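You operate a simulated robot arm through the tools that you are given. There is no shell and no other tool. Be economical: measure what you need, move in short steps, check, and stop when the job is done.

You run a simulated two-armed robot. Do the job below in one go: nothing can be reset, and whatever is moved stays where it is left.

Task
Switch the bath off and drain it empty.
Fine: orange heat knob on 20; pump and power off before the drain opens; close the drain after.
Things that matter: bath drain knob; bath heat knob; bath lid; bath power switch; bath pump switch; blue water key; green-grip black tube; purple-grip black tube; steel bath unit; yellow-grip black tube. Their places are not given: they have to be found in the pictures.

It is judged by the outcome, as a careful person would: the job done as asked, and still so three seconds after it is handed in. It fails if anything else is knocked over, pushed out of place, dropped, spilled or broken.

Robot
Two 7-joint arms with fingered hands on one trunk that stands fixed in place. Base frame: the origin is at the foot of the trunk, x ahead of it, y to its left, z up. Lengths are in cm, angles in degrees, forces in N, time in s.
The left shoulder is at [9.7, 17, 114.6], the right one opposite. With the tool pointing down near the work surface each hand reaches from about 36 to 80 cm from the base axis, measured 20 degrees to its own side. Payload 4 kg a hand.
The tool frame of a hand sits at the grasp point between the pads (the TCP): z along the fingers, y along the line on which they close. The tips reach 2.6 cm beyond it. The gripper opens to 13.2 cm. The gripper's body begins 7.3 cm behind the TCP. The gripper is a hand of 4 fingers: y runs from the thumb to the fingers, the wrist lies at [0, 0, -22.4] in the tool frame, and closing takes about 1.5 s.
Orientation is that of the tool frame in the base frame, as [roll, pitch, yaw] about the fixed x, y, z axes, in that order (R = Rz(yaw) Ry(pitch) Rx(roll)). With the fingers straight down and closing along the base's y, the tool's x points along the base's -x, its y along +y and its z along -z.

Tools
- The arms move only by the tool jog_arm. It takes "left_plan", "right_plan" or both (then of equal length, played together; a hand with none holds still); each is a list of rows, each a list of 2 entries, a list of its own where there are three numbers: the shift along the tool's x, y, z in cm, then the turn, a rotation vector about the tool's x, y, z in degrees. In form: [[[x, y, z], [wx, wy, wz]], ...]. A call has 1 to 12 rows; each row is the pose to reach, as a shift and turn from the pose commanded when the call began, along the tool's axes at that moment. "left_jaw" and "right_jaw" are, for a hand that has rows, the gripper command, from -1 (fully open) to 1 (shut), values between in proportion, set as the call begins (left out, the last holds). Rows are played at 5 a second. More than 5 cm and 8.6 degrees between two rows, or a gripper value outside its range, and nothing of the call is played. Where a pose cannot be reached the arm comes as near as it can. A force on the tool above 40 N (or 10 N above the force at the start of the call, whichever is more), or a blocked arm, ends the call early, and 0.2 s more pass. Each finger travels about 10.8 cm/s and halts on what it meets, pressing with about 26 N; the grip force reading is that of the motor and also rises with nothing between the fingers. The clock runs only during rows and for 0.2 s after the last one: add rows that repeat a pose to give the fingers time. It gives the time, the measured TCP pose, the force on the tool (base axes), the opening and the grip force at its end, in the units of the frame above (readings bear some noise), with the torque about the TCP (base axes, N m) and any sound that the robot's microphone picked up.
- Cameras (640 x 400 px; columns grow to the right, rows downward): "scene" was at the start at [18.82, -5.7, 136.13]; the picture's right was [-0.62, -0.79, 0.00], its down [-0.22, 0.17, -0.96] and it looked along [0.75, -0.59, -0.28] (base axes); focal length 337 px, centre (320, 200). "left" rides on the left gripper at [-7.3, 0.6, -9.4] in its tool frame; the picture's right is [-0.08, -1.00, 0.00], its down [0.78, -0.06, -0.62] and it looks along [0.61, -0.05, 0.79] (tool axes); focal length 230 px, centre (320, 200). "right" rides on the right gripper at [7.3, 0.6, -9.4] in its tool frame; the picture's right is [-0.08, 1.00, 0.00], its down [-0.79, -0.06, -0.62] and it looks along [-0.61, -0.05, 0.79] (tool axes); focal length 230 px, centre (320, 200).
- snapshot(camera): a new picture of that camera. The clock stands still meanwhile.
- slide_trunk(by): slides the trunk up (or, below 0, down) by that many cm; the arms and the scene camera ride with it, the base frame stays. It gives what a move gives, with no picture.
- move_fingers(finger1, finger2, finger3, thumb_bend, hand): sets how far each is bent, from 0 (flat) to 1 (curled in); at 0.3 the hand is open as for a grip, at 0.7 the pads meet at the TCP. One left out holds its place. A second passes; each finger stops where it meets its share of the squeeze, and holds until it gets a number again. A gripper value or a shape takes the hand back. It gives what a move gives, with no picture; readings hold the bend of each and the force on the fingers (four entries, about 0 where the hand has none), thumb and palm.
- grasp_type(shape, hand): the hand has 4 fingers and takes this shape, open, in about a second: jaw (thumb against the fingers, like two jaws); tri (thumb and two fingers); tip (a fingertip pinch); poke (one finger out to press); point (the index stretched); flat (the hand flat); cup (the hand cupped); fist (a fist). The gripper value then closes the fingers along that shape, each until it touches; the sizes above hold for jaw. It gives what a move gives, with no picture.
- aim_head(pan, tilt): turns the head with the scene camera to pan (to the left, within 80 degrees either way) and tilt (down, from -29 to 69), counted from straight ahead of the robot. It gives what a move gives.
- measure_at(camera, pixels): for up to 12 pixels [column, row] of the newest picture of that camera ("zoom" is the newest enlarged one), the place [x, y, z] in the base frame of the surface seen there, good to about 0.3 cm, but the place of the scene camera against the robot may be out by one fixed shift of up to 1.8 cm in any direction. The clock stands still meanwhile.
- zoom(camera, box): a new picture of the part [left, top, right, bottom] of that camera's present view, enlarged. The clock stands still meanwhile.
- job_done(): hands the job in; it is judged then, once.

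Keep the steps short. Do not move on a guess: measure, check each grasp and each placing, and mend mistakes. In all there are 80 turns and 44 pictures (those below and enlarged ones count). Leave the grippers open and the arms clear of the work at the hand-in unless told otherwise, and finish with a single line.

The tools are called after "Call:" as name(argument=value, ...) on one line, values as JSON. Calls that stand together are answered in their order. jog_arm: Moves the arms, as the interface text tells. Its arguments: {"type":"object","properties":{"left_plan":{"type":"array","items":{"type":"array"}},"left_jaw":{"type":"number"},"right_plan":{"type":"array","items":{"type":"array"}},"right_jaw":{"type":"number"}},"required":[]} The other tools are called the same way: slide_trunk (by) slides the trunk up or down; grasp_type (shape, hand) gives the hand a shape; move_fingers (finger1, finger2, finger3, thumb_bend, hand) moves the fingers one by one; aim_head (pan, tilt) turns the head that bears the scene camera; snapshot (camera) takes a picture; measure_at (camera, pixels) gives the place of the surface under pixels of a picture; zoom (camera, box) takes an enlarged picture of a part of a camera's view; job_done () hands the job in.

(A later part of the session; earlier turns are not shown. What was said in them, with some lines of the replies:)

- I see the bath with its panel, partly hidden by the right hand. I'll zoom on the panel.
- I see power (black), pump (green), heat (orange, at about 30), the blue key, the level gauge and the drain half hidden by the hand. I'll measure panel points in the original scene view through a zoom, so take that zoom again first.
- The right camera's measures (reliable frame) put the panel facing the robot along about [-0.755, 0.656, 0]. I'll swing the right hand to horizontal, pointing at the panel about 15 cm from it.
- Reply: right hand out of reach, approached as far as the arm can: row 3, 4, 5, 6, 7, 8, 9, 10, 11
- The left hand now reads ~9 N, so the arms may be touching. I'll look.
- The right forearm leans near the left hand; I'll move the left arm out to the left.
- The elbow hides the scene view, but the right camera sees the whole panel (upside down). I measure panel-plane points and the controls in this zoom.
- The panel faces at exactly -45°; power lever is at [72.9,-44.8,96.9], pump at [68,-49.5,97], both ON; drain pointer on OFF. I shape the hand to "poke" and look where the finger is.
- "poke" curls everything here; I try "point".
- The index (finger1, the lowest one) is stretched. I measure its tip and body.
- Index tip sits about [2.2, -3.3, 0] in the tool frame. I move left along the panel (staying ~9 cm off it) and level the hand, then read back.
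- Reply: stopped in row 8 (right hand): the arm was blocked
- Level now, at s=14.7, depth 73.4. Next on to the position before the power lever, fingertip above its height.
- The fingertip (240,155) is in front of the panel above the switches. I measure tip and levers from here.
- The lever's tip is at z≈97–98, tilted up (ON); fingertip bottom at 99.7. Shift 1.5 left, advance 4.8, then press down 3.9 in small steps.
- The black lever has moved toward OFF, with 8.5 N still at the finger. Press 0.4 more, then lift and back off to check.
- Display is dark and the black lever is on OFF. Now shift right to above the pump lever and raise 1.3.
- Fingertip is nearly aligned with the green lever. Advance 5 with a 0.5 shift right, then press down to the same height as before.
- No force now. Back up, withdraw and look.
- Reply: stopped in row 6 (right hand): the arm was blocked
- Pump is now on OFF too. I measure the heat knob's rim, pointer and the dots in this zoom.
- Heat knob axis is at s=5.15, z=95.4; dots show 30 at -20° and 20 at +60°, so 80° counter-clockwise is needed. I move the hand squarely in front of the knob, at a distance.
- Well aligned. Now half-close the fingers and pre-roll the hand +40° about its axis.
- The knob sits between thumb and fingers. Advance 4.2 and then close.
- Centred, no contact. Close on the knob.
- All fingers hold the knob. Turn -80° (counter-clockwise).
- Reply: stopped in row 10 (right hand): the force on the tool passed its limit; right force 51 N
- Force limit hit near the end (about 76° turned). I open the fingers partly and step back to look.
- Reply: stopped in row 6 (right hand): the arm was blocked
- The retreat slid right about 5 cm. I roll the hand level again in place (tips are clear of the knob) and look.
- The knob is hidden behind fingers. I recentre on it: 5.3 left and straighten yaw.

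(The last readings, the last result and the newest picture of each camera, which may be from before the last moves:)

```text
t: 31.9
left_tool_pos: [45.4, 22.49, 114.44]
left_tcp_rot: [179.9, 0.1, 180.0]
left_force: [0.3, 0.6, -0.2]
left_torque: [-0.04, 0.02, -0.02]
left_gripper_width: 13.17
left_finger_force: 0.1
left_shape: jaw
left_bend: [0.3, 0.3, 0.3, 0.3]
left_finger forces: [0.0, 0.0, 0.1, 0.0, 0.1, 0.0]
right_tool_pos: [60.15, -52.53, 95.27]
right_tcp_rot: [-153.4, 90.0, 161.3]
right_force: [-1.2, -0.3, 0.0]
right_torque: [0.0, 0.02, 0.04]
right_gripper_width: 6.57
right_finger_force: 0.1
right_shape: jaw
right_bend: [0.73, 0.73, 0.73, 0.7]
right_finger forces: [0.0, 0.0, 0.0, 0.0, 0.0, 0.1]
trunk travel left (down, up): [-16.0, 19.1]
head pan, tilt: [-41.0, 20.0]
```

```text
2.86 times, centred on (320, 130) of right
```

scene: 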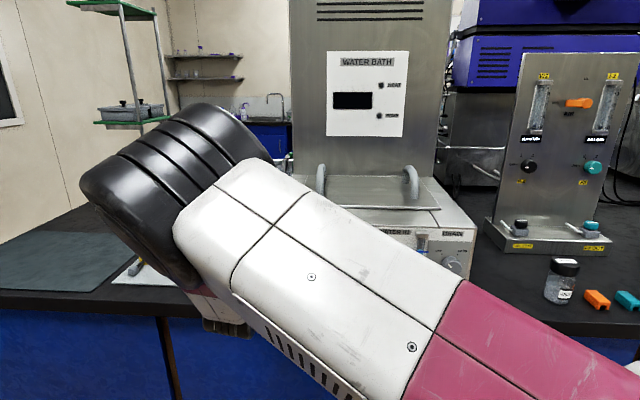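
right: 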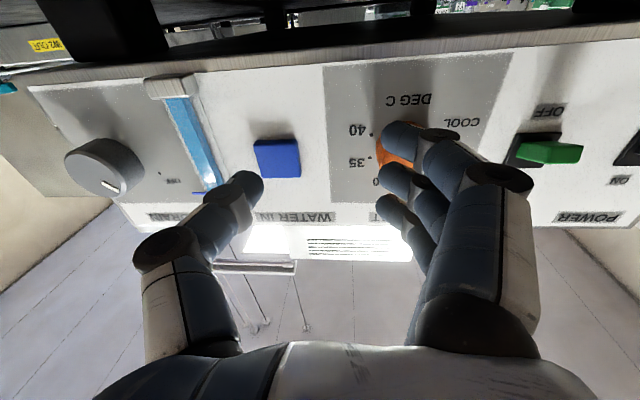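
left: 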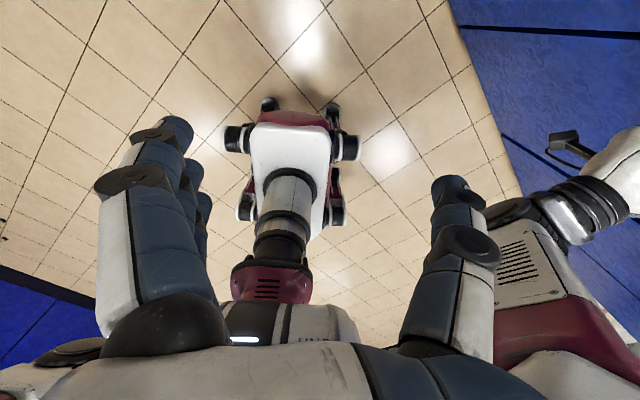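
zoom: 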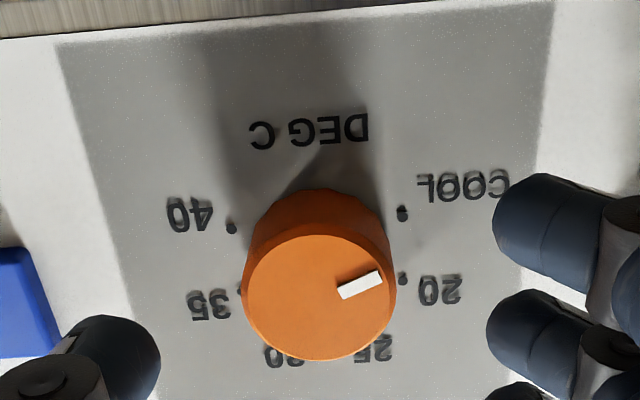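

The pointer now seems at COOL (dragged during the retreat). I measure pointer ends and dots.

Call:
measure_at(camera="zoom", pixels=[[345, 291], [378, 276], [318, 297], [403, 213], [403, 279], [231, 228], [248, 297], [390, 297], [320, 355], [320, 240]])

```text
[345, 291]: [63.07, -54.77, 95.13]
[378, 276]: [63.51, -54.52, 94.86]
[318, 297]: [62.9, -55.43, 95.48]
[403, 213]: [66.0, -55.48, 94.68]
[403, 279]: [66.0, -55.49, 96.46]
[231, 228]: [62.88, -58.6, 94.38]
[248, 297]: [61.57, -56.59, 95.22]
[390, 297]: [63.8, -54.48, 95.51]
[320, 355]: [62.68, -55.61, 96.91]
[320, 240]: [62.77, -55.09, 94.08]
```

Pointer is at ~116° (COOL); 20 is at ~66°, so it must come back 50° clockwise. I approach with roll -10 so that the turn ends at +40, the posture that retracts cleanly.

Call:
jog_arm(right_plan=[[[-0.1, -0.2, 0], [0, 0, -5]], [[-0.15, -0.25, 0], [0, 0, -10]], [[-0.15, -0.25, 1.2], [0, 0, -10]], [[-0.15, -0.25, 2.2], [0, 0, -10]], [[-0.15, -0.25, 3.1], [0, 0, -10]], [[-0.15, -0.25, 3.1], [0, 0, -10]]], right_jaw=0.0)

```text
t: 33.3
left_tool_pos: [45.32, 22.39, 114.47]
left_tcp_rot: [-180.0, 0.1, -180.0]
left_force: [0.4, -0.4, -0.4]
left_torque: [-0.04, -0.02, 0.01]
left_gripper_width: 13.19
left_finger_force: 0.2
left_shape: jaw
left_bend: [0.3, 0.3, 0.3, 0.3]
left_finger forces: [0.0, 0.0, 0.0, 0.1, 0.0, 0.1]
right_tool_pos: [62.16, -54.96, 95.44]
right_tcp_rot: [-89.7, 79.9, -135.1]
right_force: [-1.4, 0.4, 0.4]
right_torque: [-0.01, 0.02, 0.03]
right_gripper_width: 6.58
right_finger_force: 0.0
right_shape: jaw
right_bend: [0.73, 0.73, 0.73, 0.7]
right_finger forces: [0.0, 0.0, 0.1, 0.0, 0.1, 0.0]
trunk travel left (down, up): [-16.0, 19.1]
head pan, tilt: [-41.0, 20.0]
```

In place (s=5.09, depth 82.8). Close.

Call:
jog_arm(right_plan=[[[0, 0, 0], [0, 0, 0]], [[0, 0, 0], [0, 0, 0]], [[0, 0, 0], [0, 0, 0]], [[0, 0, 0], [0, 0, 0]], [[0, 0, 0], [0, 0, 0]], [[0, 0, 0], [0, 0, 0]]], right_jaw=1.0)

Call:
zoom(camera="right", box=[220, 80, 460, 240])

```text
t: 34.7
left_tool_pos: [45.4, 22.5, 114.53]
left_tcp_rot: [179.9, 0.0, -179.9]
left_force: [-0.1, 0.7, -0.2]
left_torque: [0.0, 0.01, 0.0]
left_gripper_width: 13.19
left_finger_force: 0.0
left_shape: jaw
left_bend: [0.3, 0.3, 0.3, 0.3]
left_finger forces: [0.2, 0.0, 0.1, 0.1, 0.1, 0.0]
right_tool_pos: [61.99, -55.04, 95.46]
right_tcp_rot: [-89.7, 80.0, -135.1]
right_force: [0.8, -4.1, 1.5]
right_torque: [0.03, 0.0, 0.0]
right_gripper_width: 1.81
right_finger_force: 26.9
right_shape: jaw
right_bend: [0.7, 0.73, 0.71, 0.7]
right_finger forces: [8.2, 9.0, 8.3, 0.0, 23.6, 0.1]
trunk travel left (down, up): [-16.0, 19.1]
head pan, tilt: [-41.0, 20.0]
```

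```text
2.50 times, centred on (340, 160) of right
```

zoom: 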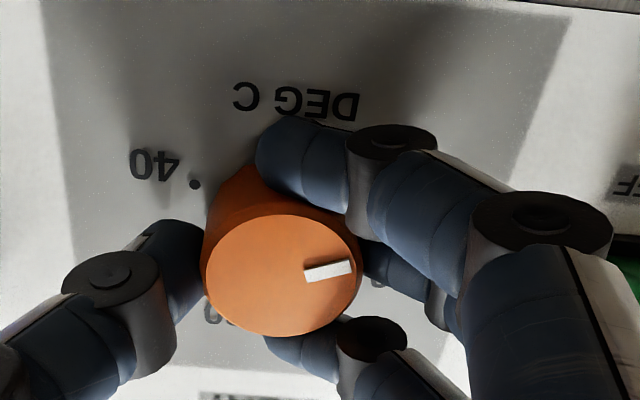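

Knob held, pointer unchanged. Turn +50°.

Call:
jog_arm(right_plan=[[[0, 0, 0], [0, 0, 7]], [[0, 0, 0], [0, 0, 14]], [[0, 0, 0], [0, 0, 21]], [[0, 0, 0], [0, 0, 28]], [[0, 0, 0], [0, 0, 35]], [[0, 0, 0], [0, 0, 42]], [[0, 0, 0], [0, 0, 50]], [[0, 0, 0], [0, 0, 50]]])

Call:
jog_arm(right_plan=[[[0, 0, 0], [0, 0, 0]], [[0, 0, 0], [0, 0, 0]], [[0, 0, 0], [0, 0, 0]], [[0, 0, 0], [0, 0, 0]]], right_jaw=0.0)

Call:
zoom(camera="right", box=[220, 60, 460, 240])

```text
t: 36.5
left_tool_pos: [45.48, 22.36, 114.37]
left_tcp_rot: [-179.9, 0.0, -179.9]
left_force: [0.0, 0.7, -0.4]
left_torque: [-0.01, 0.01, 0.01]
left_gripper_width: 13.19
left_finger_force: 0.1
left_shape: jaw
left_bend: [0.3, 0.3, 0.3, 0.3]
left_finger forces: [0.1, 0.0, 0.0, 0.0, 0.0, 0.0]
right_tool_pos: [62.15, -54.94, 95.44]
right_tcp_rot: [90.2, 49.9, 44.7]
right_force: [-1.2, 0.9, -9.0]
right_torque: [0.13, 0.16, 0.01]
right_gripper_width: 1.79
right_finger_force: 25.9
right_shape: jaw
right_bend: [0.7, 0.73, 0.71, 0.7]
right_finger forces: [12.2, 8.6, 6.2, 0.0, 26.1, 0.0]
trunk travel left (down, up): [-16.0, 19.1]
head pan, tilt: [-41.0, 20.0]
```

```text
t: 37.5
left_tool_pos: [45.45, 22.44, 114.51]
left_tcp_rot: [-180.0, -0.1, 180.0]
left_force: [-0.8, 0.1, 0.3]
left_torque: [0.0, -0.02, 0.0]
left_gripper_width: 13.18
left_finger_force: 0.1
left_shape: jaw
left_bend: [0.3, 0.3, 0.3, 0.3]
left_finger forces: [0.0, 0.0, 0.0, 0.0, 0.0, 0.0]
right_tool_pos: [62.15, -55.1, 95.61]
right_tcp_rot: [90.0, 50.0, 44.6]
right_force: [0.0, 0.7, 0.3]
right_torque: [-0.01, 0.0, 0.0]
right_gripper_width: 6.53
right_finger_force: 0.1
right_shape: jaw
right_bend: [0.73, 0.73, 0.73, 0.7]
right_finger forces: [0.0, 0.2, 0.0, 0.0, 0.0, 0.0]
trunk travel left (down, up): [-16.0, 19.1]
head pan, tilt: [-41.0, 20.0]
```

```text
2.22 times, centred on (340, 150) of right
```

zoom: 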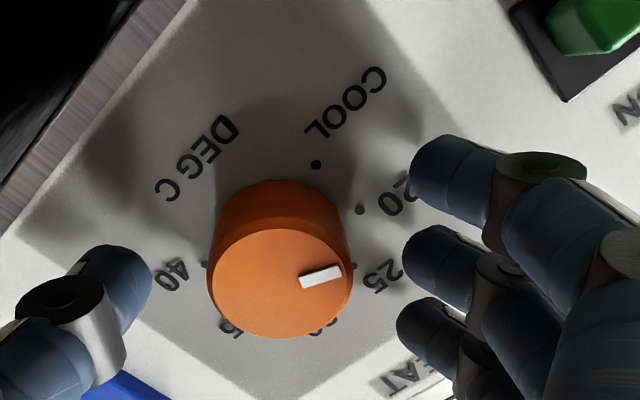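

Call:
measure_at(camera="zoom", pixels=[[304, 281], [322, 275], [338, 269], [360, 210], [317, 163], [209, 285], [351, 280], [280, 337], [280, 231], [280, 284]])

```text
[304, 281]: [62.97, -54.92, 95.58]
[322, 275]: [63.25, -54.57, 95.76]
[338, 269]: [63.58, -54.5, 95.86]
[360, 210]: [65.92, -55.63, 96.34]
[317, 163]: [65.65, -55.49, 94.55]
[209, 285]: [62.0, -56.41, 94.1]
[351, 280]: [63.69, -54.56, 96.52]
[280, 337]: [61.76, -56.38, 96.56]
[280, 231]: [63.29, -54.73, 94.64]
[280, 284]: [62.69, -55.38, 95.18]
```

Pointer is at about 68° against the 20 dot at 66° – on 20. Open a bit wider and retreat in small steps.

Call:
jog_arm(right_plan=[[[0, 0, 0], [0, 0, 0]], [[0, 0, 0], [0, 0, 0]], [[0, 0, -1], [0, 0, 0]], [[0, 0, -2], [0, 0, 0]], [[0, 0, -3], [0, 0, 0]], [[0, 0, -4], [0, 0, 0]]], right_jaw=-0.4)

```text
t: 38.9
left_tool_pos: [45.37, 22.41, 114.51]
left_tcp_rot: [180.0, 0.0, -180.0]
left_force: [-0.2, 0.4, 0.3]
left_torque: [-0.01, 0.02, 0.02]
left_gripper_width: 13.2
left_finger_force: 0.0
left_shape: jaw
left_bend: [0.3, 0.3, 0.3, 0.3]
left_finger forces: [0.0, 0.0, 0.1, 0.1, 0.1, 0.0]
right_tool_pos: [59.26, -52.14, 95.41]
right_tcp_rot: [89.9, 49.9, 44.5]
right_force: [-0.4, 0.3, 0.2]
right_torque: [-0.01, -0.03, 0.0]
right_gripper_width: 9.22
right_finger_force: 0.1
right_shape: jaw
right_bend: [0.68, 0.68, 0.68, 0.64]
right_finger forces: [0.0, 0.1, 0.1, 0.0, 0.0, 0.1]
trunk travel left (down, up): [-16.0, 19.1]
head pan, tilt: [-41.0, 20.0]
```

Clean retreat. Now travel 20.5 cm right to the drain knob while rolling the hand back level.

Call:
jog_arm(right_plan=[[[-0.6, -0.8, -0.5], [0, 0, -5]], [[-2.2, -2.6, -1], [0, 0, -10]], [[-4, -4.8, -1], [0, 0, -16]], [[-5.8, -6.9, -1], [0, 0, -22]], [[-7.6, -9.1, -1], [0, 0, -28]], [[-9.4, -11.2, -1], [0, 0, -34]], [[-11.2, -13.4, -1], [0, 0, -40]], [[-13.2, -15.7, -1], [0, 0, -40]], [[-13.2, -15.7, -1], [0, 0, -40]]], right_jaw=-0.4)

Call:
snapshot(camera="right")

```text
t: 40.9
left_tool_pos: [45.5, 22.3, 114.53]
left_tcp_rot: [180.0, 0.0, 180.0]
left_force: [0.0, 0.3, 0.4]
left_torque: [0.01, 0.01, 0.03]
left_gripper_width: 13.18
left_finger_force: 0.1
left_shape: jaw
left_bend: [0.3, 0.3, 0.3, 0.3]
left_finger forces: [0.0, 0.0, 0.0, 0.1, 0.0, 0.0]
right_tool_pos: [43.98, -65.77, 95.69]
right_tcp_rot: [-34.1, 89.9, -79.6]
right_force: [-0.5, 0.1, 0.3]
right_torque: [-0.02, 0.02, 0.0]
right_gripper_width: 9.2
right_finger_force: 0.0
right_shape: jaw
right_bend: [0.68, 0.68, 0.68, 0.64]
right_finger forces: [0.0, 0.0, 0.1, 0.1, 0.0, 0.1]
trunk travel left (down, up): [-16.0, 19.1]
head pan, tilt: [-41.0, 20.0]
```

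```text
11 pictures are left
```

right: 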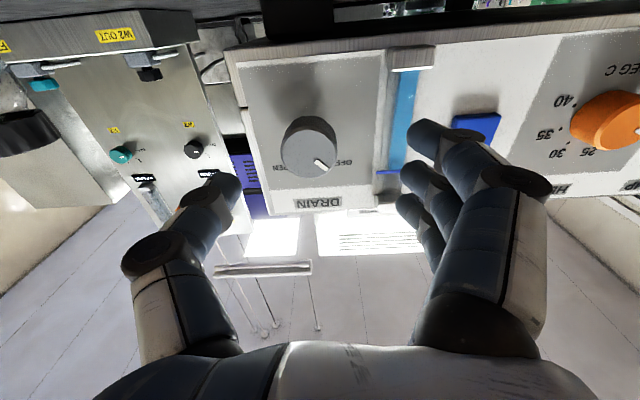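

The drain knob at (308,150), pointer toward OFF; OPEN label is on the mirrored side. I measure knob, pointer, gauge.

Call:
measure_at(camera="right", pixels=[[283, 150], [334, 150], [307, 131], [307, 175], [308, 152], [317, 160], [327, 168], [345, 162], [276, 168], [386, 170], [410, 60], [270, 60]])

Call:
zoom(camera="right", box=[250, 90, 370, 200])

```text
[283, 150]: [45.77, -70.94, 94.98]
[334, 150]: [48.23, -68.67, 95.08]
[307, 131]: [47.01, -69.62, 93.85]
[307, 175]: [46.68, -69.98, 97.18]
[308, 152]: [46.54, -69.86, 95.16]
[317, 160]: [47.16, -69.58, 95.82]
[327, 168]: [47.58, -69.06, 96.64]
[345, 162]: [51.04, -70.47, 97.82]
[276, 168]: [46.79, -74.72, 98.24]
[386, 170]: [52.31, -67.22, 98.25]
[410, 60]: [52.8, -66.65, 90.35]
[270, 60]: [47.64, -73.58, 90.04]
```

```text
3.64 times, centred on (310, 145) of right
```

zoom: 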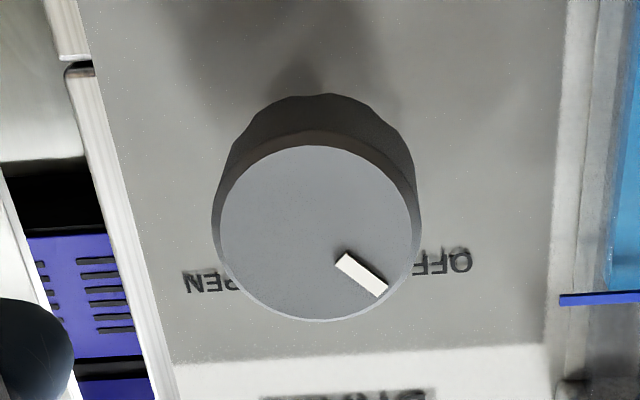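

Knob axis s≈-16.15, z≈95.5, face depth 82.5; OFF at +45°, OPEN at -45°, so 90° clockwise opens it. I test in the air whether the wrist can roll 0→+90, and measure the neighbouring unit for clearance.

Call:
measure_at(camera="right", pixels=[[235, 160], [210, 110], [185, 130], [150, 45], [240, 70], [230, 52], [395, 100], [378, 120], [425, 60], [405, 45]])

Call:
jog_arm(right_plan=[[[0.1, -0.4, 0], [0, 0, 8]], [[0.2, -0.75, 0], [0, 0, 16]], [[0.2, -0.75, 0], [0, 0, 24]], [[0.2, -0.75, 0], [0, 0, 32]], [[0.2, -0.75, 0], [0, 0, 40]], [[0.2, -0.75, 0], [0, 0, 48]], [[0.2, -0.75, 0], [0, 0, 56]], [[0.2, -0.75, 0], [0, 0, 64]], [[0.2, -0.75, 0], [0, 0, 72]], [[0.2, -0.75, 0], [0, 0, 80]], [[0.2, -0.75, 0], [0, 0, 88]], [[0.2, -0.75, 0], [0, 0, 90]]], right_jaw=0.0)

```text
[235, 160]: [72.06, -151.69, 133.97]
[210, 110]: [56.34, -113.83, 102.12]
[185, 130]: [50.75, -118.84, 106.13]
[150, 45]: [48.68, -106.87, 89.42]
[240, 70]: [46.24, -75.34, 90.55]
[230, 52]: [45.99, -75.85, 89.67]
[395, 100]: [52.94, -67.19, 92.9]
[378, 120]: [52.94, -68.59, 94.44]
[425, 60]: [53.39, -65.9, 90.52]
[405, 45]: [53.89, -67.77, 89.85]
```

```text
t: 43.5
left_tool_pos: [45.25, 22.5, 114.59]
left_tcp_rot: [-179.9, 0.0, 180.0]
left_force: [0.4, -0.2, 0.1]
left_torque: [-0.02, 0.01, -0.03]
left_gripper_width: 13.19
left_finger_force: 0.0
left_shape: jaw
left_bend: [0.3, 0.3, 0.3, 0.3]
left_finger forces: [0.0, 0.0, 0.0, 0.0, 0.0, 0.0]
right_tool_pos: [43.46, -66.38, 95.4]
right_tcp_rot: [89.9, -0.1, 44.7]
right_force: [0.2, 0.6, 1.1]
right_torque: [-0.01, -0.04, 0.05]
right_gripper_width: 6.67
right_finger_force: 0.1
right_shape: jaw
right_bend: [0.73, 0.73, 0.73, 0.7]
right_finger forces: [0.0, 0.0, 0.1, 0.0, 0.1, 0.1]
trunk travel left (down, up): [-16.0, 19.1]
head pan, tilt: [-41.0, 20.0]
```

Full +90 roll is reachable and neighbours are clear. Roll back to 0.

Call:
jog_arm(right_plan=[[[0, 0, 0], [0, 0, -8]], [[0, 0, 0], [0, 0, -16]], [[0, 0, 0], [0, 0, -24]], [[0, 0, 0], [0, 0, -32]], [[0, 0, 0], [0, 0, -40]], [[0, 0, 0], [0, 0, -48]], [[0, 0, 0], [0, 0, -56]], [[0, 0, 0], [0, 0, -64]], [[0, 0, 0], [0, 0, -72]], [[0, 0, 0], [0, 0, -80]], [[0, 0, 0], [0, 0, -88]], [[0, 0, 0], [0, 0, -90]]])

Call:
jog_arm(right_plan=[[[0, 0, 1.4], [0, 0, 0]], [[0, 0, 2.8], [0, 0, 0]], [[0, 0, 4.1], [0, 0, 0]], [[0, 0, 4.1], [0, 0, 0]]])

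Call:
snapshot(camera="right")

```text
t: 46.1
left_tool_pos: [45.34, 22.43, 114.51]
left_tcp_rot: [-180.0, 0.0, -179.9]
left_force: [-0.3, -0.3, -0.3]
left_torque: [-0.01, -0.01, -0.03]
left_gripper_width: 13.19
left_finger_force: 0.1
left_shape: jaw
left_bend: [0.3, 0.3, 0.3, 0.3]
left_finger forces: [0.0, 0.0, 0.1, 0.1, 0.0, 0.0]
right_tool_pos: [43.49, -66.35, 95.4]
right_tcp_rot: [-51.5, 89.9, -97.0]
right_force: [-0.1, 0.0, 0.7]
right_torque: [-0.01, 0.01, 0.0]
right_gripper_width: 6.69
right_finger_force: 0.0
right_shape: jaw
right_bend: [0.73, 0.73, 0.73, 0.7]
right_finger forces: [0.0, 0.0, 0.0, 0.0, 0.0, 0.0]
trunk travel left (down, up): [-16.0, 19.1]
head pan, tilt: [-41.0, 20.0]
```

```text
t: 47.1
left_tool_pos: [45.36, 22.41, 114.54]
left_tcp_rot: [-179.9, 0.1, 179.9]
left_force: [0.5, 0.4, 0.3]
left_torque: [-0.03, 0.02, -0.02]
left_gripper_width: 13.2
left_finger_force: 0.0
left_shape: jaw
left_bend: [0.3, 0.3, 0.3, 0.3]
left_finger forces: [0.0, 0.1, 0.0, 0.0, 0.1, 0.1]
right_tool_pos: [46.35, -69.27, 95.42]
right_tcp_rot: [-1.5, 89.9, -46.8]
right_force: [0.3, -0.1, 0.3]
right_torque: [0.02, -0.01, 0.0]
right_gripper_width: 6.68
right_finger_force: 0.1
right_shape: jaw
right_bend: [0.73, 0.73, 0.73, 0.7]
right_finger forces: [0.0, 0.0, 0.0, 0.1, 0.0, 0.0]
trunk travel left (down, up): [-16.0, 19.1]
head pan, tilt: [-41.0, 20.0]
```

```text
9 pictures are left
```

right: 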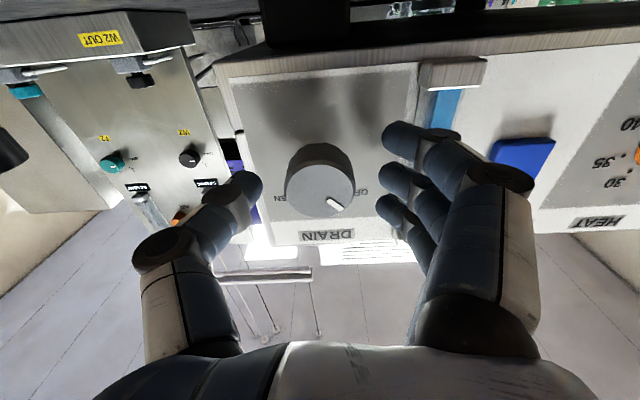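

Knob centred between thumb and fingers. Close.

Call:
jog_arm(right_plan=[[[0, 0, 0], [0, 0, 0]], [[0, 0, 0], [0, 0, 0]], [[0, 0, 0], [0, 0, 0]], [[0, 0, 0], [0, 0, 0]], [[0, 0, 0], [0, 0, 0]], [[0, 0, 0], [0, 0, 0]]], right_jaw=1.0)

```text
t: 48.5
left_tool_pos: [45.44, 22.34, 114.39]
left_tcp_rot: [-180.0, 0.1, -179.9]
left_force: [0.3, 0.9, -0.5]
left_torque: [0.02, -0.03, 0.02]
left_gripper_width: 13.18
left_finger_force: 0.1
left_shape: jaw
left_bend: [0.3, 0.3, 0.3, 0.3]
left_finger forces: [0.0, 0.0, 0.0, 0.0, 0.0, 0.0]
right_tool_pos: [46.27, -69.27, 95.36]
right_tcp_rot: [-153.9, 89.9, 160.7]
right_force: [0.5, -3.4, -0.3]
right_torque: [-0.03, -0.03, 0.01]
right_gripper_width: 2.39
right_finger_force: 26.1
right_shape: jaw
right_bend: [0.71, 0.73, 0.72, 0.7]
right_finger forces: [6.0, 8.2, 8.9, 0.1, 23.2, 0.1]
trunk travel left (down, up): [-16.0, 19.1]
head pan, tilt: [-41.0, 20.0]
```

Held. Turn +90° clockwise to OPEN.

Call:
jog_arm(right_plan=[[[0, 0, 0], [0, 0, 8]], [[0, 0, 0], [0, 0, 16]], [[0, 0, 0], [0, 0, 24]], [[0, 0, 0], [0, 0, 32]], [[0, 0, 0], [0, 0, 40]], [[0, 0, 0], [0, 0, 48]], [[0, 0, 0], [0, 0, 56]], [[0, 0, 0], [0, 0, 64]], [[0, 0, 0], [0, 0, 72]], [[0, 0, 0], [0, 0, 80]], [[0, 0, 0], [0, 0, 88]], [[0, 0, 0], [0, 0, 90]]])

Call:
snapshot(camera="right")

```text
t: 51.1
left_tool_pos: [45.49, 22.42, 114.43]
left_tcp_rot: [-179.8, 0.0, -180.0]
left_force: [0.1, 0.2, 0.8]
left_torque: [-0.01, 0.0, 0.03]
left_gripper_width: 13.19
left_finger_force: 0.0
left_shape: jaw
left_bend: [0.3, 0.3, 0.3, 0.3]
left_finger forces: [0.0, 0.0, 0.1, 0.0, 0.1, 0.0]
right_tool_pos: [46.37, -69.19, 95.46]
right_tcp_rot: [89.9, -0.1, 44.6]
right_force: [8.1, 6.2, 3.2]
right_torque: [-0.1, -0.04, 0.16]
right_gripper_width: 2.36
right_finger_force: 25.8
right_shape: jaw
right_bend: [0.71, 0.73, 0.71, 0.7]
right_finger forces: [10.9, 10.5, 9.3, 0.0, 22.7, 0.0]
trunk travel left (down, up): [-16.0, 19.1]
head pan, tilt: [-41.0, 20.0]
```

```text
8 pictures are left
```

right: 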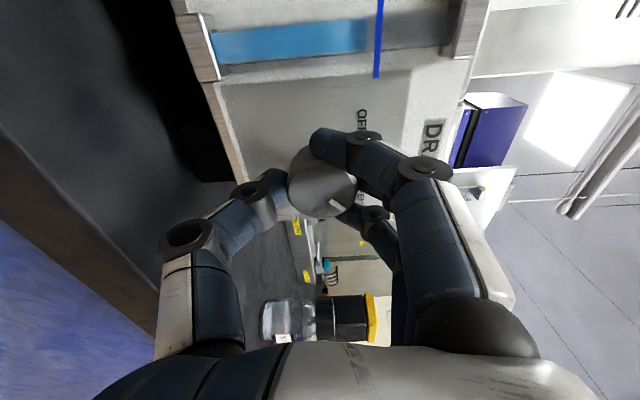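

The gauge's water has started to fall below its mark: draining. I hold and wait.

Call:
jog_arm(right_plan=[[[0, 0, 0], [0, 0, 0]], [[0, 0, 0], [0, 0, 0]], [[0, 0, 0], [0, 0, 0]], [[0, 0, 0], [0, 0, 0]], [[0, 0, 0], [0, 0, 0]], [[0, 0, 0], [0, 0, 0]], [[0, 0, 0], [0, 0, 0]], [[0, 0, 0], [0, 0, 0]], [[0, 0, 0], [0, 0, 0]], [[0, 0, 0], [0, 0, 0]], [[0, 0, 0], [0, 0, 0]], [[0, 0, 0], [0, 0, 0]]])

Call:
jog_arm(right_plan=[[[0, 0, 0], [0, 0, 0]], [[0, 0, 0], [0, 0, 0]], [[0, 0, 0], [0, 0, 0]], [[0, 0, 0], [0, 0, 0]], [[0, 0, 0], [0, 0, 0]], [[0, 0, 0], [0, 0, 0]], [[0, 0, 0], [0, 0, 0]], [[0, 0, 0], [0, 0, 0]], [[0, 0, 0], [0, 0, 0]], [[0, 0, 0], [0, 0, 0]], [[0, 0, 0], [0, 0, 0]], [[0, 0, 0], [0, 0, 0]]])

Call:
zoom(camera="right", box=[180, 0, 500, 220])

```text
t: 53.7
left_tool_pos: [45.4, 22.56, 114.47]
left_tcp_rot: [-179.9, 0.1, 180.0]
left_force: [0.2, 0.0, -0.3]
left_torque: [0.02, 0.0, 0.02]
left_gripper_width: 13.19
left_finger_force: 0.1
left_shape: jaw
left_bend: [0.3, 0.3, 0.3, 0.3]
left_finger forces: [0.0, 0.0, 0.1, 0.0, 0.1, 0.0]
right_tool_pos: [46.43, -69.21, 95.32]
right_tcp_rot: [89.9, 0.1, 44.6]
right_force: [12.0, 7.0, 5.2]
right_torque: [-0.13, -0.11, 0.23]
right_gripper_width: 2.31
right_finger_force: 25.4
right_shape: jaw
right_bend: [0.71, 0.73, 0.71, 0.7]
right_finger forces: [12.0, 10.9, 9.4, 0.0, 22.2, 0.0]
trunk travel left (down, up): [-16.0, 19.1]
head pan, tilt: [-41.0, 20.0]
```

```text
t: 56.3
left_tool_pos: [45.56, 22.61, 114.42]
left_tcp_rot: [-179.8, 0.1, -180.0]
left_force: [-0.3, -0.1, -0.1]
left_torque: [-0.02, -0.01, 0.03]
left_gripper_width: 13.19
left_finger_force: 0.1
left_shape: jaw
left_bend: [0.3, 0.3, 0.3, 0.3]
left_finger forces: [0.1, 0.0, 0.1, 0.0, 0.1, 0.2]
right_tool_pos: [46.32, -69.08, 95.42]
right_tcp_rot: [89.8, 0.1, 44.6]
right_force: [11.0, 7.6, 5.6]
right_torque: [-0.12, -0.11, 0.23]
right_gripper_width: 2.33
right_finger_force: 26.3
right_shape: jaw
right_bend: [0.71, 0.73, 0.71, 0.7]
right_finger forces: [12.0, 10.9, 9.4, 0.0, 22.1, 0.0]
trunk travel left (down, up): [-16.0, 19.1]
head pan, tilt: [-41.0, 20.0]
```

```text
1.82 times, centred on (340, 110) of right
```

zoom: 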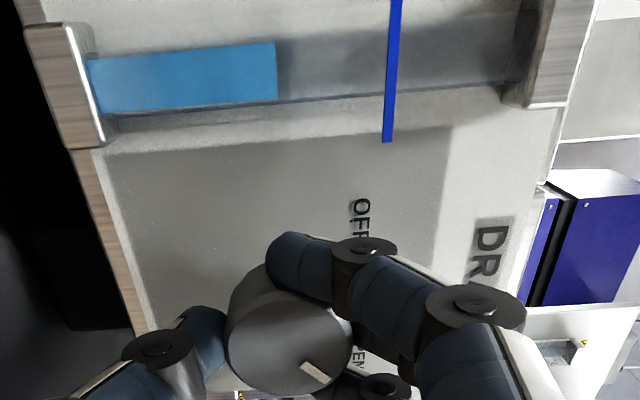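

Level is dropping steadily; about 8 s more. I wait four more holds.

Call:
jog_arm(right_plan=[[[0, 0, 0], [0, 0, 0]], [[0, 0, 0], [0, 0, 0]], [[0, 0, 0], [0, 0, 0]], [[0, 0, 0], [0, 0, 0]], [[0, 0, 0], [0, 0, 0]], [[0, 0, 0], [0, 0, 0]], [[0, 0, 0], [0, 0, 0]], [[0, 0, 0], [0, 0, 0]], [[0, 0, 0], [0, 0, 0]], [[0, 0, 0], [0, 0, 0]], [[0, 0, 0], [0, 0, 0]], [[0, 0, 0], [0, 0, 0]]])

Call:
jog_arm(right_plan=[[[0, 0, 0], [0, 0, 0]], [[0, 0, 0], [0, 0, 0]], [[0, 0, 0], [0, 0, 0]], [[0, 0, 0], [0, 0, 0]], [[0, 0, 0], [0, 0, 0]], [[0, 0, 0], [0, 0, 0]], [[0, 0, 0], [0, 0, 0]], [[0, 0, 0], [0, 0, 0]], [[0, 0, 0], [0, 0, 0]], [[0, 0, 0], [0, 0, 0]], [[0, 0, 0], [0, 0, 0]], [[0, 0, 0], [0, 0, 0]]])

Call:
jog_arm(right_plan=[[[0, 0, 0], [0, 0, 0]], [[0, 0, 0], [0, 0, 0]], [[0, 0, 0], [0, 0, 0]], [[0, 0, 0], [0, 0, 0]], [[0, 0, 0], [0, 0, 0]], [[0, 0, 0], [0, 0, 0]], [[0, 0, 0], [0, 0, 0]], [[0, 0, 0], [0, 0, 0]], [[0, 0, 0], [0, 0, 0]], [[0, 0, 0], [0, 0, 0]], [[0, 0, 0], [0, 0, 0]], [[0, 0, 0], [0, 0, 0]]])

Call:
jog_arm(right_plan=[[[0, 0, 0], [0, 0, 0]], [[0, 0, 0], [0, 0, 0]], [[0, 0, 0], [0, 0, 0]], [[0, 0, 0], [0, 0, 0]], [[0, 0, 0], [0, 0, 0]], [[0, 0, 0], [0, 0, 0]], [[0, 0, 0], [0, 0, 0]], [[0, 0, 0], [0, 0, 0]], [[0, 0, 0], [0, 0, 0]], [[0, 0, 0], [0, 0, 0]], [[0, 0, 0], [0, 0, 0]], [[0, 0, 0], [0, 0, 0]]])

Call:
zoom(camera="right", box=[180, 0, 500, 220])

```text
t: 58.9
left_tool_pos: [45.64, 22.65, 114.47]
left_tcp_rot: [-179.8, 0.0, 180.0]
left_force: [-0.3, -0.4, 0.4]
left_torque: [-0.02, 0.02, -0.02]
left_gripper_width: 13.17
left_finger_force: 0.0
left_shape: jaw
left_bend: [0.3, 0.3, 0.3, 0.3]
left_finger forces: [0.0, 0.1, 0.0, 0.0, 0.1, 0.1]
right_tool_pos: [46.5, -69.19, 95.36]
right_tcp_rot: [90.1, 0.2, 44.6]
right_force: [10.8, 6.7, 5.1]
right_torque: [-0.15, -0.12, 0.25]
right_gripper_width: 2.31
right_finger_force: 26.3
right_shape: jaw
right_bend: [0.71, 0.73, 0.71, 0.7]
right_finger forces: [12.2, 10.9, 9.6, 0.0, 22.1, 0.0]
trunk travel left (down, up): [-16.0, 19.1]
head pan, tilt: [-41.0, 20.0]
```

```text
t: 61.5
left_tool_pos: [45.53, 22.53, 114.57]
left_tcp_rot: [-180.0, 0.0, -179.9]
left_force: [-0.7, -0.3, -0.2]
left_torque: [0.01, 0.02, 0.0]
left_gripper_width: 13.21
left_finger_force: 0.0
left_shape: jaw
left_bend: [0.3, 0.3, 0.3, 0.3]
left_finger forces: [0.0, 0.1, 0.0, 0.0, 0.0, 0.1]
right_tool_pos: [46.37, -69.1, 95.42]
right_tcp_rot: [89.8, 0.2, 44.7]
right_force: [11.8, 6.9, 5.6]
right_torque: [-0.14, -0.13, 0.22]
right_gripper_width: 2.32
right_finger_force: 25.9
right_shape: jaw
right_bend: [0.71, 0.73, 0.71, 0.7]
right_finger forces: [12.3, 11.0, 9.6, 0.0, 22.1, 0.0]
trunk travel left (down, up): [-16.0, 19.1]
head pan, tilt: [-41.0, 20.0]
```

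```text
t: 64.1
left_tool_pos: [45.49, 22.55, 114.51]
left_tcp_rot: [-179.9, 0.0, -180.0]
left_force: [0.2, 0.8, 0.6]
left_torque: [0.03, 0.0, 0.02]
left_gripper_width: 13.19
left_finger_force: 0.0
left_shape: jaw
left_bend: [0.3, 0.3, 0.3, 0.3]
left_finger forces: [0.1, 0.1, 0.0, 0.1, 0.0, 0.1]
right_tool_pos: [46.37, -69.28, 95.31]
right_tcp_rot: [89.9, 0.1, 44.7]
right_force: [11.5, 7.8, 5.1]
right_torque: [-0.12, -0.09, 0.2]
right_gripper_width: 2.34
right_finger_force: 25.8
right_shape: jaw
right_bend: [0.71, 0.73, 0.71, 0.7]
right_finger forces: [12.3, 10.9, 9.4, 0.0, 22.1, 0.1]
trunk travel left (down, up): [-16.0, 19.1]
head pan, tilt: [-41.0, 20.0]
```

```text
t: 66.7
left_tool_pos: [45.44, 22.62, 114.42]
left_tcp_rot: [-180.0, 0.0, -179.9]
left_force: [-0.8, -0.5, -0.6]
left_torque: [-0.01, -0.02, -0.01]
left_gripper_width: 13.21
left_finger_force: 0.0
left_shape: jaw
left_bend: [0.3, 0.3, 0.3, 0.3]
left_finger forces: [0.1, 0.0, 0.1, 0.0, 0.1, 0.0]
right_tool_pos: [46.44, -69.35, 95.23]
right_tcp_rot: [89.9, 0.1, 44.6]
right_force: [10.5, 7.3, 5.4]
right_torque: [-0.07, -0.07, 0.2]
right_gripper_width: 2.28
right_finger_force: 26.1
right_shape: jaw
right_bend: [0.71, 0.73, 0.71, 0.7]
right_finger forces: [12.3, 10.9, 9.5, 0.0, 22.2, 0.0]
trunk travel left (down, up): [-16.0, 19.1]
head pan, tilt: [-41.0, 20.0]
```

```text
1.82 times, centred on (340, 110) of right
```

zoom: 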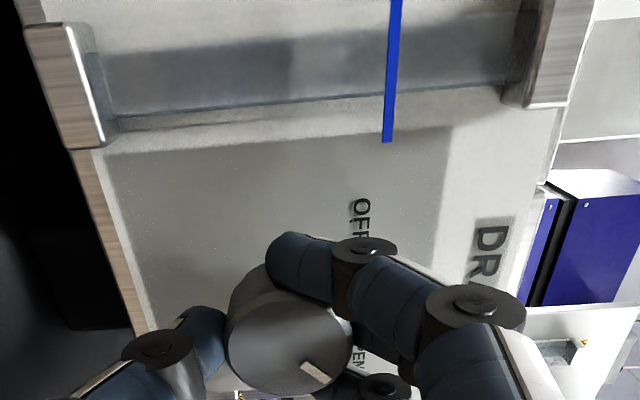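

Gauge shows empty. One more short wait for margin, then turn back -90° to OFF.

Call:
jog_arm(right_plan=[[[0, 0, 0], [0, 0, 0]], [[0, 0, 0], [0, 0, 0]], [[0, 0, 0], [0, 0, 0]], [[0, 0, 0], [0, 0, 0]], [[0, 0, 0], [0, 0, 0]], [[0, 0, 0], [0, 0, 0]], [[0, 0, 0], [0, 0, 0]], [[0, 0, 0], [0, 0, 0]], [[0, 0, 0], [0, 0, 0]], [[0, 0, 0], [0, 0, 0]], [[0, 0, 0], [0, 0, 0]], [[0, 0, 0], [0, 0, 0]]])

Call:
jog_arm(right_plan=[[[0, 0, 0], [0, 0, -8]], [[0, 0, 0], [0, 0, -16]], [[0, 0, 0], [0, 0, -24]], [[0, 0, 0], [0, 0, -32]], [[0, 0, 0], [0, 0, -40]], [[0, 0, 0], [0, 0, -48]], [[0, 0, 0], [0, 0, -56]], [[0, 0, 0], [0, 0, -64]], [[0, 0, 0], [0, 0, -72]], [[0, 0, 0], [0, 0, -80]], [[0, 0, 0], [0, 0, -88]], [[0, 0, 0], [0, 0, -91]]])

Call:
snapshot(camera="right")

```text
t: 69.3
left_tool_pos: [45.46, 22.56, 114.36]
left_tcp_rot: [180.0, 0.0, -180.0]
left_force: [-0.9, -0.7, -1.0]
left_torque: [0.01, 0.01, 0.02]
left_gripper_width: 13.2
left_finger_force: 0.0
left_shape: jaw
left_bend: [0.3, 0.3, 0.3, 0.3]
left_finger forces: [0.0, 0.0, 0.0, 0.0, 0.0, 0.1]
right_tool_pos: [46.47, -69.1, 95.39]
right_tcp_rot: [89.9, 0.1, 44.7]
right_force: [12.0, 7.4, 4.7]
right_torque: [-0.16, -0.06, 0.22]
right_gripper_width: 2.31
right_finger_force: 24.9
right_shape: jaw
right_bend: [0.71, 0.73, 0.71, 0.7]
right_finger forces: [12.3, 10.9, 9.5, 0.0, 22.0, 0.0]
trunk travel left (down, up): [-16.0, 19.1]
head pan, tilt: [-41.0, 20.0]
```

```text
t: 71.9
left_tool_pos: [45.44, 22.48, 114.61]
left_tcp_rot: [-180.0, 0.0, 180.0]
left_force: [0.4, -0.1, -0.5]
left_torque: [0.0, 0.02, 0.01]
left_gripper_width: 13.18
left_finger_force: 0.0
left_shape: jaw
left_bend: [0.3, 0.3, 0.3, 0.3]
left_finger forces: [0.0, 0.0, 0.1, 0.0, 0.0, 0.1]
right_tool_pos: [46.28, -69.34, 95.32]
right_tcp_rot: [-87.8, 88.9, -133.2]
right_force: [-0.6, -3.7, -2.9]
right_torque: [0.16, -0.16, 0.02]
right_gripper_width: 2.34
right_finger_force: 26.4
right_shape: jaw
right_bend: [0.71, 0.73, 0.71, 0.7]
right_finger forces: [8.4, 8.3, 13.6, 0.0, 27.6, 0.0]
trunk travel left (down, up): [-16.0, 19.1]
head pan, tilt: [-41.0, 20.0]
```

```text
5 pictures are left
```

right: 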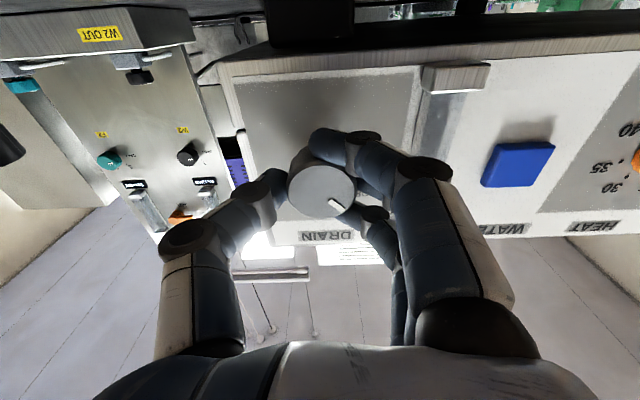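

Pointer is back toward OFF as at the start. Open in place, then retreat straight.

Call:
jog_arm(right_plan=[[[0, 0, 0], [0, 0, 0]], [[0, 0, 0], [0, 0, 0]], [[0, 0, 0], [0, 0, 0]], [[0, 0, 0], [0, 0, 0]], [[0, 0, -1], [0, 0, 0]], [[0, 0, -2], [0, 0, 0]], [[0, 0, -3], [0, 0, 0]], [[0, 0, -4], [0, 0, 0]], [[0, 0, -5], [0, 0, 0]]], right_jaw=0.0)

Call:
snapshot(camera="right")

```text
t: 73.9
left_tool_pos: [45.38, 22.46, 114.57]
left_tcp_rot: [180.0, 0.0, -179.9]
left_force: [-0.3, -0.1, 0.3]
left_torque: [0.01, 0.02, 0.02]
left_gripper_width: 13.2
left_finger_force: 0.1
left_shape: jaw
left_bend: [0.3, 0.3, 0.3, 0.3]
left_finger forces: [0.0, 0.0, 0.1, 0.1, 0.1, 0.0]
right_tool_pos: [42.69, -65.78, 95.44]
right_tcp_rot: [-86.0, 89.0, -131.6]
right_force: [0.4, 0.4, 0.4]
right_torque: [-0.01, -0.02, 0.02]
right_gripper_width: 6.53
right_finger_force: 0.0
right_shape: jaw
right_bend: [0.73, 0.73, 0.73, 0.7]
right_finger forces: [0.1, 0.0, 0.0, 0.0, 0.0, 0.0]
trunk travel left (down, up): [-16.0, 19.1]
head pan, tilt: [-41.0, 20.0]
```

```text
4 pictures are left
```

right: 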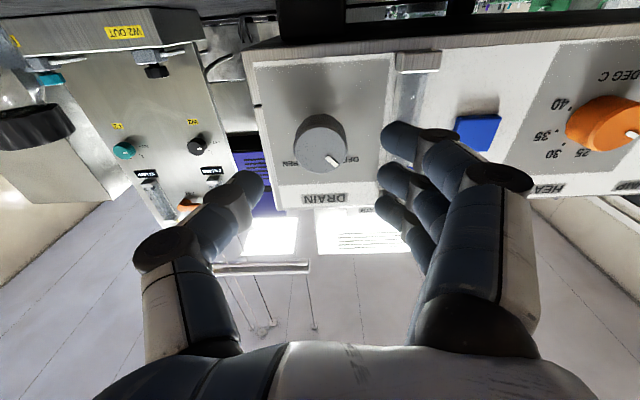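

Check the drain pointer and heat pointer in one enlarged picture.

Call:
zoom(camera="right", box=[260, 80, 400, 210])

Call:
measure_at(camera="right", pixels=[[294, 150], [346, 150], [320, 130], [320, 171], [329, 158], [338, 167], [351, 157], [632, 134]])

```text
3.08 times, centred on (330, 145) of right
```

zoom: 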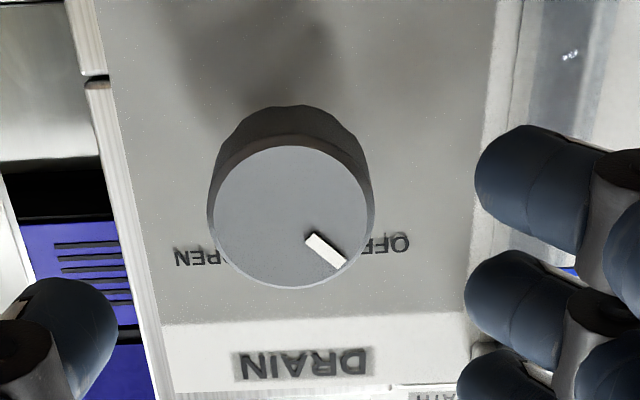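

```text
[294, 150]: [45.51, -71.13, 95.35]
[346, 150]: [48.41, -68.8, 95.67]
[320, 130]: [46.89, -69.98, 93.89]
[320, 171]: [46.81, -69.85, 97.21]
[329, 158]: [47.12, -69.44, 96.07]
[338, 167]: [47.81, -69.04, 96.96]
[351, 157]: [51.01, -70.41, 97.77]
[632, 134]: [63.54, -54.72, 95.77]
```

Drain pointer is on OFF (≈41–44° as at the start), heat pointer still on 20, gauge empty. Now withdraw the right arm with the hand open.

Call:
jog_arm(right_plan=[[[0, 0, -2], [0, 0, 0]], [[-1, 0, -4], [0, 0, 0]], [[-3, 0, -6], [0, 0, 0]], [[-5, 0, -8], [0, 0, 0]], [[-7, 0, -9], [0, 0, 0]], [[-9, 0, -10], [0, 0, 0]], [[-9, 0, -10], [0, 0, 0]], [[-9, 0, -10], [0, 0, 0]]], right_jaw=-1.0)

Call:
snapshot(camera="scene")

Call:
snapshot(camera="right")

```text
t: 75.7
left_tool_pos: [45.38, 22.44, 114.39]
left_tcp_rot: [180.0, 0.0, -180.0]
left_force: [-0.1, -0.4, -1.5]
left_torque: [-0.03, 0.01, 0.0]
left_gripper_width: 13.19
left_finger_force: 0.1
left_shape: jaw
left_bend: [0.3, 0.3, 0.3, 0.3]
left_finger forces: [0.0, 0.1, 0.0, 0.0, 0.1, 0.1]
right_tool_pos: [37.04, -60.76, 103.09]
right_tcp_rot: [-84.9, 89.0, -130.2]
right_force: [-0.4, -0.1, 0.6]
right_torque: [-0.02, -0.01, 0.01]
right_gripper_width: 13.19
right_finger_force: 0.1
right_shape: jaw
right_bend: [0.3, 0.3, 0.3, 0.3]
right_finger forces: [0.1, 0.0, 0.0, 0.0, 0.0, 0.1]
right hand out of reach, approached as far as the arm can: row 5, 6, 7, 8
trunk travel left (down, up): [-16.0, 19.1]
head pan, tilt: [-41.0, 20.0]
```

```text
2 pictures are left
```

scene: 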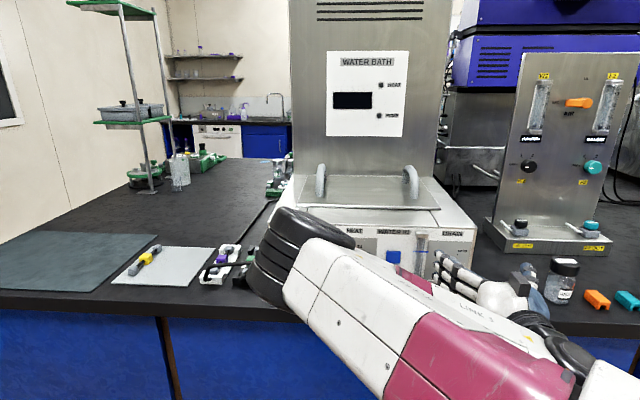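

```text
1 pictures are left
```

right: 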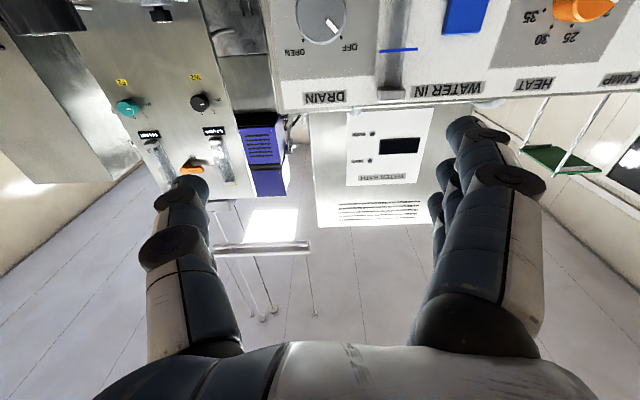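

Everything stands in place, display dark. Last picture: check the drain pointer against its OFF dot.

Call:
zoom(camera="right", box=[270, 0, 390, 75])

```text
5.33 times, centred on (330, 38) of right
```

zoom: 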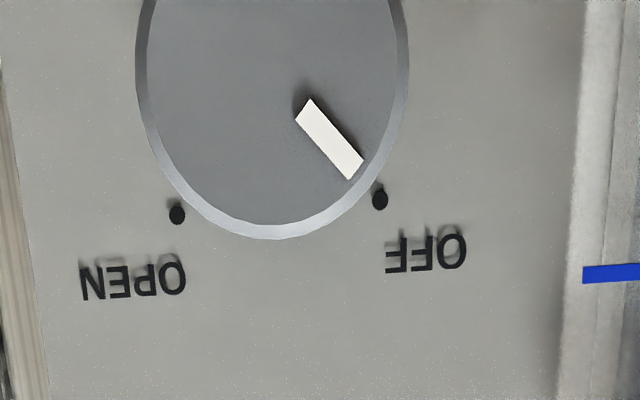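

The pointer lines up with the OFF dot, and the arms are clear with both hands open. Handing in.

Call:
job_done()

```text
The job is handed in.
```

The bath's power and pump are off, its heat knob is on 20, and it was drained until the gauge read empty, then the drain was closed again.
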